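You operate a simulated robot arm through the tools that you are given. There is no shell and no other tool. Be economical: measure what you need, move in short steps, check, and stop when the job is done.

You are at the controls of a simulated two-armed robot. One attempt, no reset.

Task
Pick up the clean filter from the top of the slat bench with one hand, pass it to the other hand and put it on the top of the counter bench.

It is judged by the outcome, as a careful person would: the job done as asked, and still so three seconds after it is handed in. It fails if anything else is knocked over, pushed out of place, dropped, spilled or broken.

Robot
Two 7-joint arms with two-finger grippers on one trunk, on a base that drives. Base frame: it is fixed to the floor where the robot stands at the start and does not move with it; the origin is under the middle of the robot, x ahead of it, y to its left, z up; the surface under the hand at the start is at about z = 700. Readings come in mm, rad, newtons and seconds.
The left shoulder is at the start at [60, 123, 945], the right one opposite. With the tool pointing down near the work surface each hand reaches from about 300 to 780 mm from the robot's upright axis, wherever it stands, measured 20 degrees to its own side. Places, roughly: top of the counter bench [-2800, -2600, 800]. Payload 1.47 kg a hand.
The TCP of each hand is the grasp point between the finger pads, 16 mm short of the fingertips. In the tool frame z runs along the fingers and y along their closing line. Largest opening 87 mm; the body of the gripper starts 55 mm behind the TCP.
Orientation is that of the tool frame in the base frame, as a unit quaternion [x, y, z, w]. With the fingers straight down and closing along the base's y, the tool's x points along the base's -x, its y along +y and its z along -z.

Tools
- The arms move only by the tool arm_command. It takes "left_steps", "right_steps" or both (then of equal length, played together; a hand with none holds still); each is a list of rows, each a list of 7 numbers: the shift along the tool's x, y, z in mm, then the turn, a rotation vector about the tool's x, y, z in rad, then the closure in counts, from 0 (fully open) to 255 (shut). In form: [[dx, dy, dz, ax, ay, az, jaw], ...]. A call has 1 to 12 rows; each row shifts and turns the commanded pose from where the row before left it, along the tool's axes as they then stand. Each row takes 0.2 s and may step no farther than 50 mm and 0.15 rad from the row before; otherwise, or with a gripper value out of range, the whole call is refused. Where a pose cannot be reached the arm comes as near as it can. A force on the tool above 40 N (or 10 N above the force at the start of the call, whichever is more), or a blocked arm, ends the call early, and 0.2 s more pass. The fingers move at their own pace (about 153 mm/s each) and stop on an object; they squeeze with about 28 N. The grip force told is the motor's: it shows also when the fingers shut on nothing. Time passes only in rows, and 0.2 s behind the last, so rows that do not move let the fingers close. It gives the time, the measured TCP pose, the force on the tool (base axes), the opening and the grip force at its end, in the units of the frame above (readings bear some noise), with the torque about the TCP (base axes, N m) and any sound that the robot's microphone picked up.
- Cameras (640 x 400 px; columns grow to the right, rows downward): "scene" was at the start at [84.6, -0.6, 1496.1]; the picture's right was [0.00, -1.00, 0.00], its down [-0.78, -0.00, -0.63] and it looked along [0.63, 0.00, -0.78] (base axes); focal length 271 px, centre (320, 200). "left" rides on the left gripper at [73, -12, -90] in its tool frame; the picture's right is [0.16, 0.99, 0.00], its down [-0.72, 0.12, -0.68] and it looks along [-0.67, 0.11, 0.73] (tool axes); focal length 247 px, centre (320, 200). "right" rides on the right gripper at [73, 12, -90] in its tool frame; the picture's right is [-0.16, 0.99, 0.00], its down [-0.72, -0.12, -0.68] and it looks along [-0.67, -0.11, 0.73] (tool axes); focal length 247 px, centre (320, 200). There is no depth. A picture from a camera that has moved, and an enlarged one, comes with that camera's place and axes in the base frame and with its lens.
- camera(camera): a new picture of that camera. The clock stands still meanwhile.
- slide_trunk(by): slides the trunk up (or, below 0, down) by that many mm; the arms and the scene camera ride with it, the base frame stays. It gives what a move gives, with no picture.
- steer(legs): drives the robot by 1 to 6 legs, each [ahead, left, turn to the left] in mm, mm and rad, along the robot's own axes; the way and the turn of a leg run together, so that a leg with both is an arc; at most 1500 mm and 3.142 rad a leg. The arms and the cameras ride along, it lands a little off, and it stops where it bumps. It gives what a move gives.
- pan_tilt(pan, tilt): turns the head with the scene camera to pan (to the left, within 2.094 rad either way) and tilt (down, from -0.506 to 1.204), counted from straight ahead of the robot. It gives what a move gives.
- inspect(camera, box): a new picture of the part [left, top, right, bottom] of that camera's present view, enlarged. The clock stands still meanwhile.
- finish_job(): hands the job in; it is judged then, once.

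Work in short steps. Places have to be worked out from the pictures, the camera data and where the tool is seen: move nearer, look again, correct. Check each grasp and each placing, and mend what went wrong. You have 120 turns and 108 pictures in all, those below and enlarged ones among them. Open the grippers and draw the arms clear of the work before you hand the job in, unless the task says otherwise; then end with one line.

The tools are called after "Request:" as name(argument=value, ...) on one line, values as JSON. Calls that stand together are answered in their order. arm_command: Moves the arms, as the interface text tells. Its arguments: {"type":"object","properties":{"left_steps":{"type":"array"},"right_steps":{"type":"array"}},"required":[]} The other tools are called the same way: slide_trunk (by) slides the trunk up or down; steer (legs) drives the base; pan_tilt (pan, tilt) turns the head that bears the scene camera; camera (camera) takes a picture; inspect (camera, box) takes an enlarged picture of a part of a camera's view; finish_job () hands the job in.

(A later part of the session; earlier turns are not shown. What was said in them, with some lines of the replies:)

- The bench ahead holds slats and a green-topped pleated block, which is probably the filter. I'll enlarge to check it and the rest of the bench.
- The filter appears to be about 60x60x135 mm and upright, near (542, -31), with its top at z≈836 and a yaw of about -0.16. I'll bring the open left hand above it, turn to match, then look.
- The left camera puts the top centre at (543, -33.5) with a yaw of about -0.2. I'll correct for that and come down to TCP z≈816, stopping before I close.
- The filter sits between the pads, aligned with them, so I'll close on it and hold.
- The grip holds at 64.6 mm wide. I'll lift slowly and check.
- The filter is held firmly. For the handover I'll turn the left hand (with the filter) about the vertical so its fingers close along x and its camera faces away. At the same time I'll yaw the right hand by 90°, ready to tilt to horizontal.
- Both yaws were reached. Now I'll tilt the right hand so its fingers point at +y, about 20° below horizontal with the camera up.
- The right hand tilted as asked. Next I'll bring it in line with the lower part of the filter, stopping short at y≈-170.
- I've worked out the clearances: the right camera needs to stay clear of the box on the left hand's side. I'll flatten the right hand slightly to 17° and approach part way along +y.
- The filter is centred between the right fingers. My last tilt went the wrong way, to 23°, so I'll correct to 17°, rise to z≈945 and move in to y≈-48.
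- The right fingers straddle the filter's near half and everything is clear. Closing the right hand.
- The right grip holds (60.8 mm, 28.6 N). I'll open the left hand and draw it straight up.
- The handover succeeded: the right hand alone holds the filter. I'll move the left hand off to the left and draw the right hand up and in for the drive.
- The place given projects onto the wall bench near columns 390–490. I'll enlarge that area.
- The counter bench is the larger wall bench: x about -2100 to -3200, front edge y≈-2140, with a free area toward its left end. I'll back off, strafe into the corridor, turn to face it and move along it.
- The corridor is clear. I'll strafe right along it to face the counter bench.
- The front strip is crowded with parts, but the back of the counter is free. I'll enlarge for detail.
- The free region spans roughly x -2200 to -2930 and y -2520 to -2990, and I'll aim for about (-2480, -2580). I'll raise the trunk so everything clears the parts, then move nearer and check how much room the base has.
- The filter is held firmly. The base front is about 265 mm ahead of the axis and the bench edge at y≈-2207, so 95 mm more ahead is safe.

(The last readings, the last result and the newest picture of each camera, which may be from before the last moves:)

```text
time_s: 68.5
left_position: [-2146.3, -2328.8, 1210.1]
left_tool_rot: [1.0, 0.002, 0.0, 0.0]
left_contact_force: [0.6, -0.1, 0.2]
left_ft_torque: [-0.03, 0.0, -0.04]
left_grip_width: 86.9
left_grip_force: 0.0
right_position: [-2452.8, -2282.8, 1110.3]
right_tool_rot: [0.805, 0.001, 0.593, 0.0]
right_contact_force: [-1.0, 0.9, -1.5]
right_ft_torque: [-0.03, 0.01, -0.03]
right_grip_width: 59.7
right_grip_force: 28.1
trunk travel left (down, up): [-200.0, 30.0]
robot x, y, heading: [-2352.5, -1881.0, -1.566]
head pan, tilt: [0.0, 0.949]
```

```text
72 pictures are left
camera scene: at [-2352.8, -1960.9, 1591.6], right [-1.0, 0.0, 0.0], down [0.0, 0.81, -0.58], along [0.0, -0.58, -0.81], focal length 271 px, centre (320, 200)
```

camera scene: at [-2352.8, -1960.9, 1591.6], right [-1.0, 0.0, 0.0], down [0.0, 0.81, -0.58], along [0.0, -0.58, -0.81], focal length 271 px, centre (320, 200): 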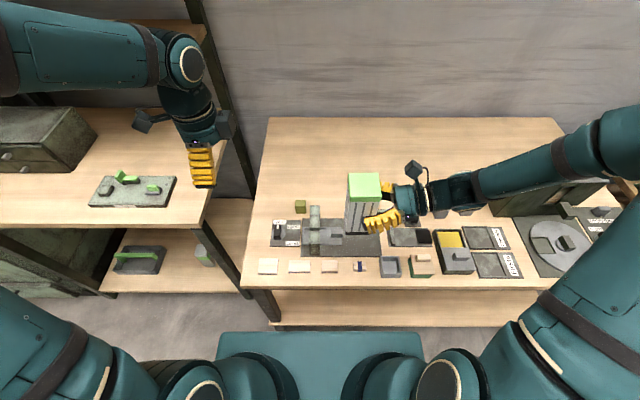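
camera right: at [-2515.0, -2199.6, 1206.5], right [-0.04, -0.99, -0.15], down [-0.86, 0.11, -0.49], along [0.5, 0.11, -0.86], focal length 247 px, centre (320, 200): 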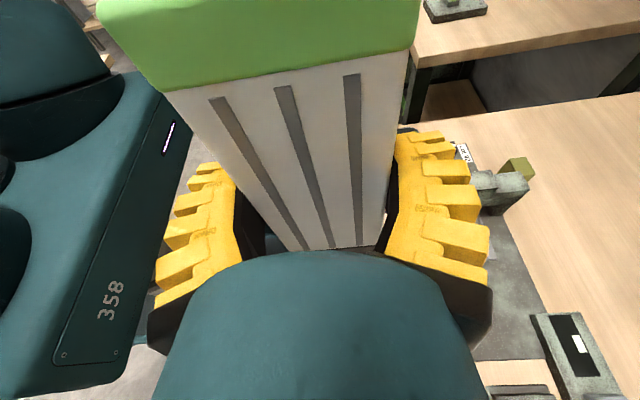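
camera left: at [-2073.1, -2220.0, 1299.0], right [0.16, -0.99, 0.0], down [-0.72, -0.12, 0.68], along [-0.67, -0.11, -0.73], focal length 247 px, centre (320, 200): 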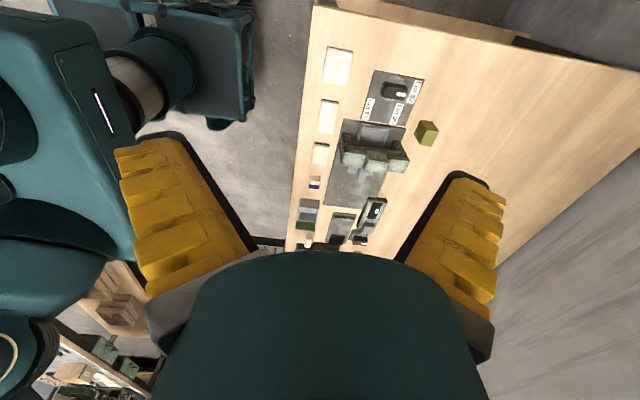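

I'll extend the right hand ahead in stages at this height, watching the elbow against the dark box on the right.

Request:
arm_command(right_steps=[[0, 35, 0, 0, 0, 0, 255], [0, 35, 0, 0, 0, 0, 255], [0, 35, 0, 0, 0, 0, 255], [0, 35, 0, 0, 0, 0, 255], [0, 0, 0, 0, 0, 0, 255]])

Request:
camera(camera="scene")

```text
time_s: 69.7
left_position: [-2147.5, -2327.5, 1210.3]
left_tool_rot: [1.0, 0.001, 0.001, 0.0]
left_contact_force: [-1.3, 0.5, 0.0]
left_ft_torque: [-0.02, -0.02, -0.04]
left_grip_width: 87.0
left_grip_force: 0.0
right_position: [-2453.2, -2423.9, 1111.5]
right_tool_rot: [0.805, 0.002, 0.593, -0.002]
right_contact_force: [-0.2, 0.4, -2.0]
right_ft_torque: [-0.02, 0.06, -0.01]
right_grip_width: 59.7
right_grip_force: 28.5
trunk travel left (down, up): [-200.0, 30.0]
robot x, y, heading: [-2349.5, -1877.3, -1.567]
head pan, tilt: [0.0, 0.949]
```

```text
71 pictures are left
camera scene: at [-2352.8, -1960.8, 1591.7], right [-1.0, 0.0, 0.0], down [0.0, 0.81, -0.58], along [0.0, -0.58, -0.81], focal length 271 px, centre (320, 200)
```

scene: 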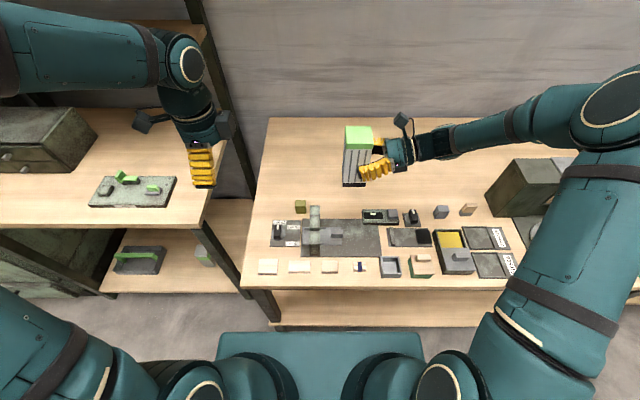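

The elbow is high, well above the box. I'll go on to y≈-2565 and shift a little left, to x≈-2410, for more room.

Request:
arm_command(right_steps=[[3.1, 35, 10.2, 0, 0, 0, 255], [3.1, 35, 10.2, 0, 0, 0, 255], [3.1, 35, 10.2, 0, 0, 0, 255], [3.1, 35, 10.2, 0, 0, 0, 255], [0, 0, 0, 0, 0, 0, 255]])

Request:
camera(camera="scene")

Request:
camera(camera="right")

```text
time_s: 70.8
left_position: [-2147.0, -2327.8, 1210.9]
left_tool_rot: [1.0, 0.002, 0.0, 0.0]
left_contact_force: [-0.7, 1.0, -0.2]
left_ft_torque: [-0.01, -0.01, 0.0]
left_grip_width: 86.9
left_grip_force: 0.0
right_position: [-2410.1, -2562.1, 1109.0]
right_tool_rot: [0.805, 0.001, 0.594, -0.001]
right_contact_force: [-0.7, 0.1, -3.2]
right_ft_torque: [-0.01, 0.03, 0.01]
right_grip_width: 59.9
right_grip_force: 27.2
trunk travel left (down, up): [-200.0, 30.0]
robot x, y, heading: [-2349.3, -1877.1, -1.57]
head pan, tilt: [0.0, 0.949]
```

```text
70 pictures are left
camera scene: at [-2353.1, -1960.7, 1591.7], right [-1.0, 0.0, 0.0], down [0.0, 0.81, -0.58], along [0.0, -0.58, -0.81], focal length 271 px, centre (320, 200)
```

scene: 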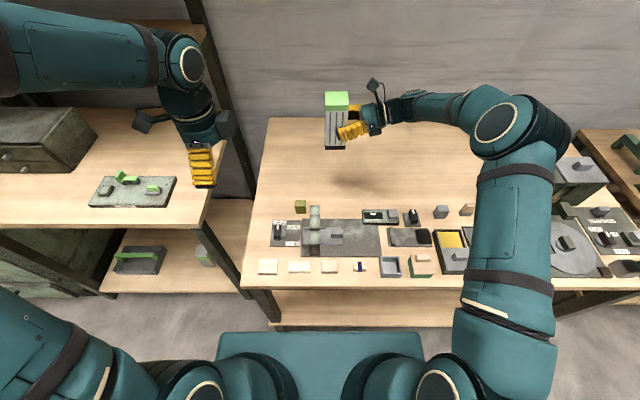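

```text
69 pictures are left
camera right: at [-2472.2, -2572.8, 1205.3], right [-0.04, -0.99, -0.15], down [-0.86, 0.11, -0.49], along [0.5, 0.11, -0.86], focal length 247 px, centre (320, 200)
```

right: 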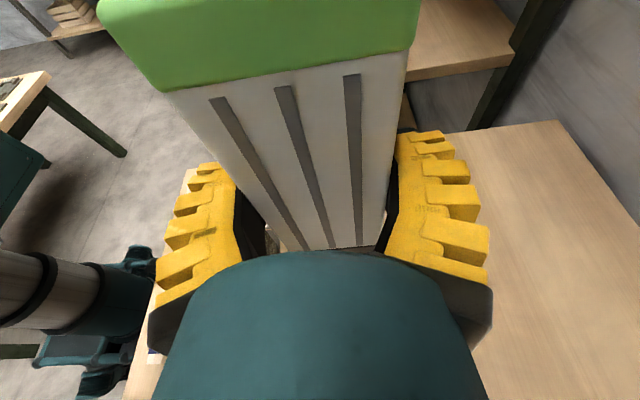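

Nothing is close by. I'll lower 180 mm and check again before the final descent.

Request:
arm_command(right_steps=[[-28.7, 0, 8.8, 0, 0, 0, 255], [-28.7, 0, 8.8, 0, 0, 0, 255], [-28.7, 0, 8.8, 0, 0, 0, 255], [-28.7, 0, 8.8, 0, 0, 0, 255], [-28.7, 0, 8.8, 0, 0, 0, 255], [-28.7, 0, 8.8, 0, 0, 0, 255], [0, 0, 0, 0, 0, 0, 255]])

Request:
camera(camera="scene")

Request:
inspect(camera="scene", box=[260, 90, 480, 230])

```text
time_s: 72.5
left_position: [-2147.9, -2330.2, 1211.0]
left_tool_rot: [1.0, 0.002, 0.0, 0.0]
left_contact_force: [0.7, 0.0, 0.6]
left_ft_torque: [0.0, -0.01, 0.0]
left_grip_width: 86.9
left_grip_force: 0.1
right_position: [-2406.9, -2563.1, 932.3]
right_tool_rot: [0.805, 0.002, 0.593, -0.001]
right_contact_force: [0.0, -0.4, -2.9]
right_ft_torque: [-0.03, 0.05, 0.02]
right_grip_width: 59.8
right_grip_force: 28.1
trunk travel left (down, up): [-200.0, 30.0]
robot x, y, heading: [-2352.9, -1877.5, -1.563]
head pan, tilt: [0.0, 0.949]
```

```text
68 pictures are left
camera scene: at [-2352.7, -1961.3, 1591.6], right [-1.0, 0.0, 0.0], down [0.0, 0.81, -0.58], along [0.0, -0.58, -0.81], focal length 271 px, centre (320, 200)
```

scene: 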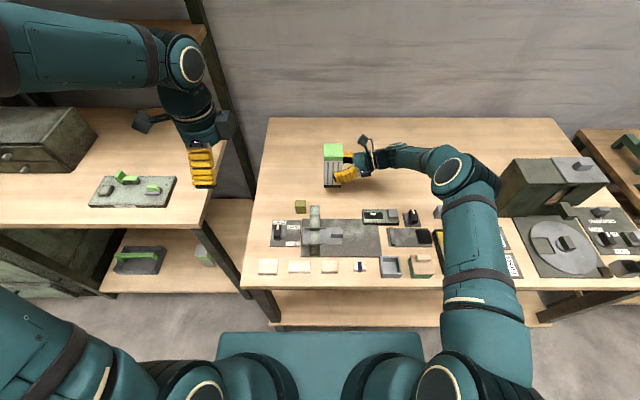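

```text
2.86 times, centred on (370, 160) of scene
camera zoom: at [-2352.7, -1961.3, 1591.6], right [-1.0, 0.0, 0.0], down [0.0, 0.81, -0.58], along [0.0, -0.58, -0.81], focal length 775 px, centre (177, 314)
```

zoom: 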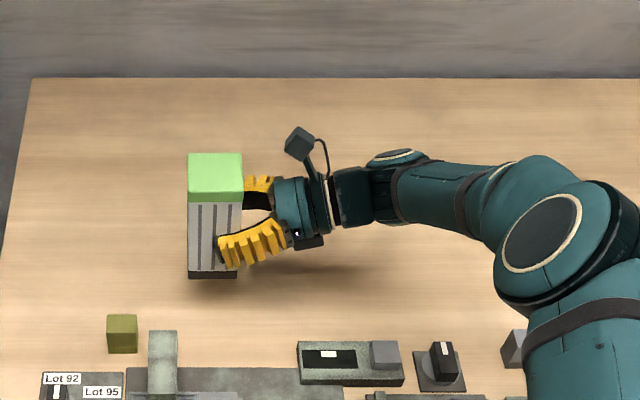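

All clear: free wood below and the arm above the parts. The filter bottom is about 70 mm above the counter, so I'll lower 56 mm, then feel for contact.

Request:
arm_command(right_steps=[[-19.1, 0, 5.84, 0, 0, 0, 255], [-19.1, 0, 5.84, 0, 0, 0, 255], [-9.6, 0, 2.92, 0, 0, 0, 255], [-5.7, 0, 1.75, 0, 0, 0, 255], [0, 0, 0, 0, 0, 0, 255]])

Request:
inspect(camera="scene", box=[290, 110, 410, 220])

Request:
camera(camera="right")

Request:
camera(camera="left")

```text
time_s: 73.7
left_position: [-2146.0, -2329.5, 1210.4]
left_tool_rot: [1.0, 0.001, 0.0, -0.001]
left_contact_force: [-0.1, 0.3, -0.4]
left_ft_torque: [0.0, 0.0, 0.02]
left_grip_width: 87.0
left_grip_force: 0.1
right_position: [-2408.8, -2564.1, 874.6]
right_tool_rot: [0.805, 0.002, 0.593, -0.001]
right_contact_force: [0.0, -1.0, -2.8]
right_ft_torque: [0.0, 0.05, -0.05]
right_grip_width: 59.8
right_grip_force: 28.3
trunk travel left (down, up): [-200.0, 30.0]
robot x, y, heading: [-2350.5, -1878.5, -1.566]
head pan, tilt: [0.0, 0.949]
```

```text
3.64 times, centred on (350, 165) of scene
camera zoom: at [-2352.8, -1961.5, 1591.6], right [-1.0, 0.0, 0.0], down [0.0, 0.81, -0.58], along [0.0, -0.58, -0.81], focal length 986 px, centre (211, 327)
```

zoom: 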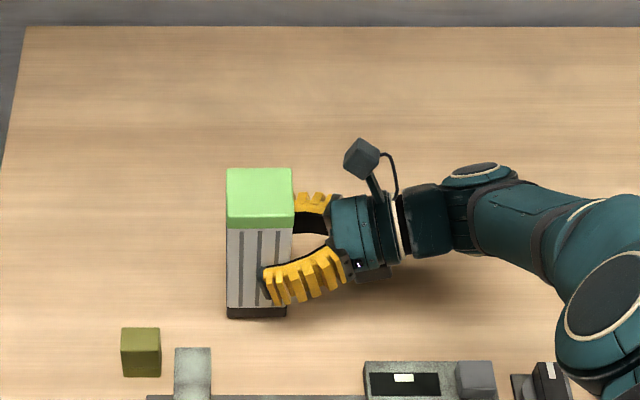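

```text
65 pictures are left
camera right: at [-2473.2, -2575.0, 970.6], right [-0.04, -0.99, -0.15], down [-0.86, 0.11, -0.49], along [0.5, 0.11, -0.86], focal length 247 px, centre (320, 200)
```

right: 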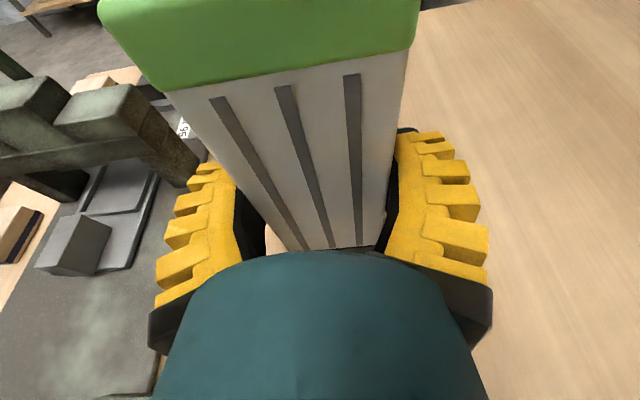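

```text
64 pictures are left
camera left: at [-2073.6, -2316.3, 1299.0], right [0.16, -0.99, 0.0], down [-0.72, -0.12, 0.68], along [-0.67, -0.11, -0.73], focal length 247 px, centre (320, 200)
```

left: 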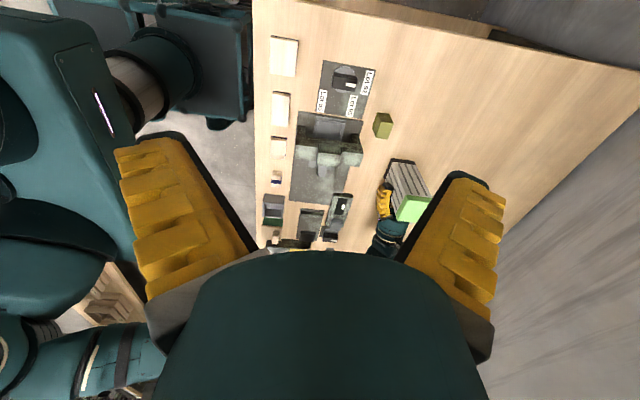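

About 10 mm remain. I'll go down in small steps and watch the force.

Request:
arm_command(right_steps=[[-2.87, 0, 0.88, 0, 0, 0, 255], [-2.87, 0, 0.88, 0, 0, 0, 255], [0, 0, 0, 0, 0, 0, 255]])

Request:
arm_command(right_steps=[[-1.9, 0, 0.58, 0, 0, 0, 255], [0, 0, 0, 0, 0, 0, 255]])

Request:
arm_command(right_steps=[[-1.9, 0, 0.58, 0, 0, 0, 255], [0, 0, 0, 0, 0, 0, 255]])

```text
time_s: 74.5
left_position: [-2147.2, -2328.9, 1210.0]
left_tool_rot: [1.0, 0.002, 0.0, 0.0]
left_contact_force: [0.4, -0.5, -0.3]
left_ft_torque: [-0.02, -0.04, 0.01]
left_grip_width: 87.0
left_grip_force: 0.1
right_position: [-2408.2, -2563.7, 869.7]
right_tool_rot: [0.805, 0.002, 0.593, -0.001]
right_contact_force: [0.4, 0.1, 3.4]
right_ft_torque: [0.18, -0.32, 0.01]
right_grip_width: 60.0
right_grip_force: 28.4
trunk travel left (down, up): [-200.0, 30.0]
robot x, y, heading: [-2349.7, -1875.9, -1.564]
head pan, tilt: [0.0, 0.949]
```

```text
time_s: 75.0
left_position: [-2147.2, -2327.9, 1212.1]
left_tool_rot: [1.0, 0.002, 0.0, 0.0]
left_contact_force: [-0.7, 0.5, -0.8]
left_ft_torque: [0.01, -0.01, 0.04]
left_grip_width: 86.9
left_grip_force: 0.1
right_position: [-2409.3, -2563.9, 867.1]
right_tool_rot: [0.805, 0.001, 0.594, 0.0]
right_contact_force: [-0.8, -3.0, 12.4]
right_ft_torque: [0.01, -0.45, 0.0]
right_grip_width: 59.6
right_grip_force: 28.4
trunk travel left (down, up): [-200.0, 30.0]
robot x, y, heading: [-2353.9, -1879.1, -1.561]
head pan, tilt: [0.0, 0.949]
```

```text
time_s: 75.7
left_position: [-2147.9, -2328.4, 1211.3]
left_tool_rot: [1.0, 0.002, 0.0, -0.001]
left_contact_force: [-0.3, -0.4, -0.1]
left_ft_torque: [-0.01, 0.02, 0.0]
left_grip_width: 87.0
left_grip_force: 0.0
right_position: [-2411.5, -2564.7, 866.9]
right_tool_rot: [0.805, 0.002, 0.593, -0.001]
right_contact_force: [-2.9, -5.3, 16.3]
right_ft_torque: [0.0, 0.02, -0.02]
right_grip_width: 59.5
right_grip_force: 27.5
trunk travel left (down, up): [-200.0, 30.0]
robot x, y, heading: [-2353.9, -1877.7, -1.567]
head pan, tilt: [0.0, 0.949]
```

The filter is on the counter with 16 N of load. I'll ease off 2 mm, check, then open.

Request:
arm_command(right_steps=[[2.2, 0, -0.67, 0, 0, 0, 255], [0, 0, 0, 0, 0, 0, 255]])

Request:
arm_command(right_steps=[[0, 0, 0, 0, 0, 0, 120], [0, 0, 0, 0, 0, 0, 0], [0, 0, 0, 0, 0, 0, 0], [0, 0, 0, 0, 0, 0, 0]])

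Request:
camera(camera="right")

Request:
inspect(camera="scene", box=[290, 110, 410, 220])

```text
time_s: 76.2
left_position: [-2146.2, -2328.4, 1211.3]
left_tool_rot: [1.0, 0.001, 0.0, 0.0]
left_contact_force: [-0.9, 0.0, 0.9]
left_ft_torque: [-0.04, 0.0, 0.02]
left_grip_width: 87.1
left_grip_force: 0.1
right_position: [-2410.0, -2561.7, 866.3]
right_tool_rot: [0.806, 0.001, 0.592, -0.001]
right_contact_force: [-4.6, -2.1, 10.6]
right_ft_torque: [-0.1, -0.09, -0.06]
right_grip_width: 59.3
right_grip_force: 27.3
trunk travel left (down, up): [-200.0, 30.0]
robot x, y, heading: [-2351.5, -1876.5, -1.564]
head pan, tilt: [0.0, 0.949]
```

```text
time_s: 77.2
left_position: [-2145.9, -2329.5, 1210.8]
left_tool_rot: [1.0, 0.002, -0.001, 0.001]
left_contact_force: [-0.3, -0.1, -0.8]
left_ft_torque: [0.04, -0.02, -0.01]
left_grip_width: 86.9
left_grip_force: 0.0
right_position: [-2409.7, -2563.7, 866.3]
right_tool_rot: [0.805, 0.001, 0.594, -0.001]
right_contact_force: [0.2, -1.0, -0.9]
right_ft_torque: [0.01, 0.0, -0.03]
right_grip_width: 87.1
right_grip_force: 0.1
trunk travel left (down, up): [-200.0, 30.0]
robot x, y, heading: [-2350.7, -1877.8, -1.569]
head pan, tilt: [0.0, 0.949]
```

```text
63 pictures are left
camera right: at [-2472.7, -2574.5, 962.5], right [-0.04, -0.99, -0.15], down [-0.86, 0.11, -0.49], along [0.5, 0.11, -0.86], focal length 247 px, centre (320, 200)
```

right: 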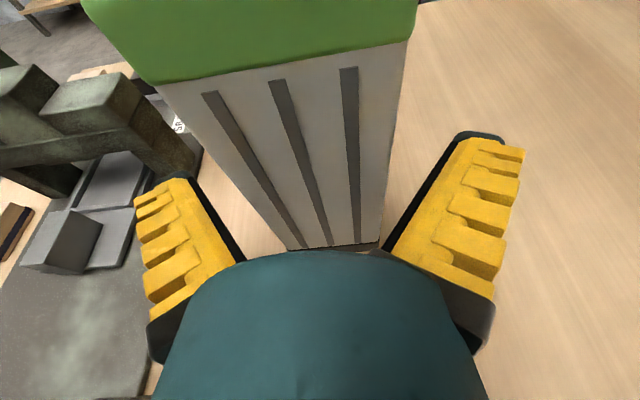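

```text
3.64 times, centred on (350, 165) of scene
camera zoom: at [-2352.8, -1961.2, 1591.6], right [-1.0, 0.0, 0.0], down [0.0, 0.81, -0.58], along [0.0, -0.58, -0.81], focal length 986 px, centre (211, 327)
```

zoom: 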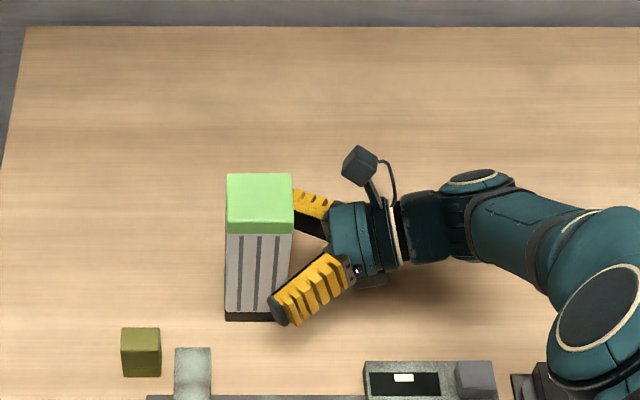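

The filter stands free. I'll back the hand straight out along its axis 70 mm, then up.

Request:
arm_command(right_steps=[[0, 0, -10, 0, 0, 0, 0], [0, 0, -20, 0, 0, 0, 0], [0, 0, -20, 0, 0, 0, 0], [0, 0, -20, 0, 0, 0, 0], [0, 0, -5, 0, 0, 0, 0], [15, 0, -5, 0, 0, 0, 0], [28, 0, -9, 0, 0, 0, 0], [28, 0, -9, 0, 0, 0, 0], [28, 0, -9, 0, 0, 0, 0], [28, 0, -9, 0, 0, 0, 0], [28, 0, -9, 0, 0, 0, 0], [28, 0, -9, 0, 0, 0, 0]])

Request:
camera(camera="scene")

```text
time_s: 79.8
left_position: [-2146.9, -2328.6, 1211.8]
left_tool_rot: [1.0, 0.002, 0.001, 0.0]
left_contact_force: [-0.4, 0.0, 0.5]
left_ft_torque: [-0.02, -0.01, -0.02]
left_grip_width: 87.1
left_grip_force: 0.0
right_position: [-2481.5, -2564.3, 1082.1]
right_tool_rot: [0.805, 0.0, 0.593, -0.001]
right_contact_force: [0.0, 0.0, 0.7]
right_ft_torque: [0.02, -0.01, 0.02]
right_grip_width: 87.0
right_grip_force: 0.1
trunk travel left (down, up): [-200.0, 30.0]
robot x, y, heading: [-2352.1, -1880.7, -1.567]
head pan, tilt: [0.0, 0.949]
```

```text
61 pictures are left
camera scene: at [-2352.5, -1960.8, 1591.6], right [-1.0, 0.0, 0.0], down [0.0, 0.81, -0.58], along [0.0, -0.58, -0.81], focal length 271 px, centre (320, 200)
```

scene: 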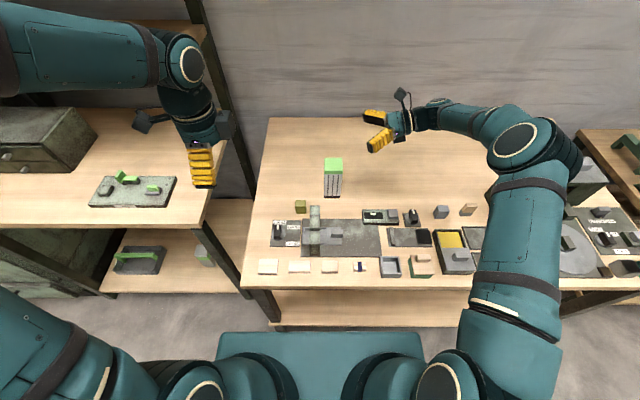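

The filter stands upright in free space and nothing else has moved. I'll draw the right arm in and back the robot off a little.

Request:
arm_command(right_steps=[[10, -40, 0, 0, 0, 0, 0], [0, -40, 0, 0, 0, 0, 0], [0, -40, 0, 0, 0, 0, 0], [0, -40, 0, 0, 0, 0, 0], [0, -40, 0, 0, 0, 0, 0], [0, -40, 0, 0, 0, 0, 0], [0, 0, 0, 0, 0, 0, 0]])

Request:
steer(legs=[[-300, 0, 0]])

Request:
camera(camera="scene")

```text
time_s: 81.5
left_position: [-2147.2, -2329.6, 1210.8]
left_tool_rot: [1.0, 0.002, 0.0, 0.0]
left_contact_force: [0.3, 0.0, -0.2]
left_ft_torque: [0.03, 0.0, -0.01]
left_grip_width: 87.2
left_grip_force: 0.0
right_position: [-2481.6, -2325.6, 1089.6]
right_tool_rot: [0.805, 0.001, 0.593, -0.001]
right_contact_force: [-0.4, -0.5, -0.7]
right_ft_torque: [-0.02, 0.0, -0.03]
right_grip_width: 86.9
right_grip_force: 0.1
trunk travel left (down, up): [-200.0, 30.0]
robot x, y, heading: [-2351.8, -1876.5, -1.567]
head pan, tilt: [0.0, 0.949]
```

```text
time_s: 83.5
left_position: [-2148.6, -2021.0, 1211.0]
left_tool_rot: [1.0, 0.001, 0.0, 0.0]
left_contact_force: [-0.2, 0.7, 0.1]
left_ft_torque: [-0.01, -0.01, 0.02]
left_grip_width: 87.0
left_grip_force: 0.1
right_position: [-2483.5, -2015.2, 1089.7]
right_tool_rot: [0.805, 0.001, 0.593, 0.0]
right_contact_force: [-0.3, -0.2, 0.6]
right_ft_torque: [-0.01, 0.0, 0.0]
right_grip_width: 86.8
right_grip_force: 0.1
trunk travel left (down, up): [-200.0, 30.0]
robot x, y, heading: [-2350.8, -1571.3, -1.568]
head pan, tilt: [0.0, 0.949]
```

```text
60 pictures are left
camera scene: at [-2353.5, -1651.9, 1591.6], right [-1.0, 0.0, 0.0], down [0.0, 0.81, -0.58], along [0.0, -0.58, -0.81], focal length 271 px, centre (320, 200)
```

scene: 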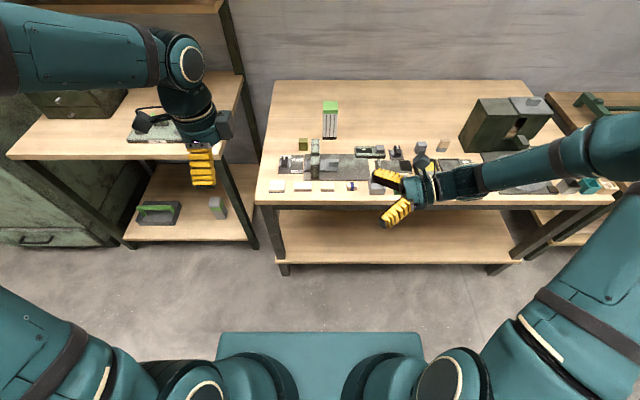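

The filter is standing upright on the counter, both grippers are open and the arms are clear, so I'm handing in.

Request:
finish_job()

```text
The job is handed in.
```

The left hand picked up the clean filter and passed it to the right hand, which set it upright on a clear part of the counter bench; nothing else was moved that I could see.
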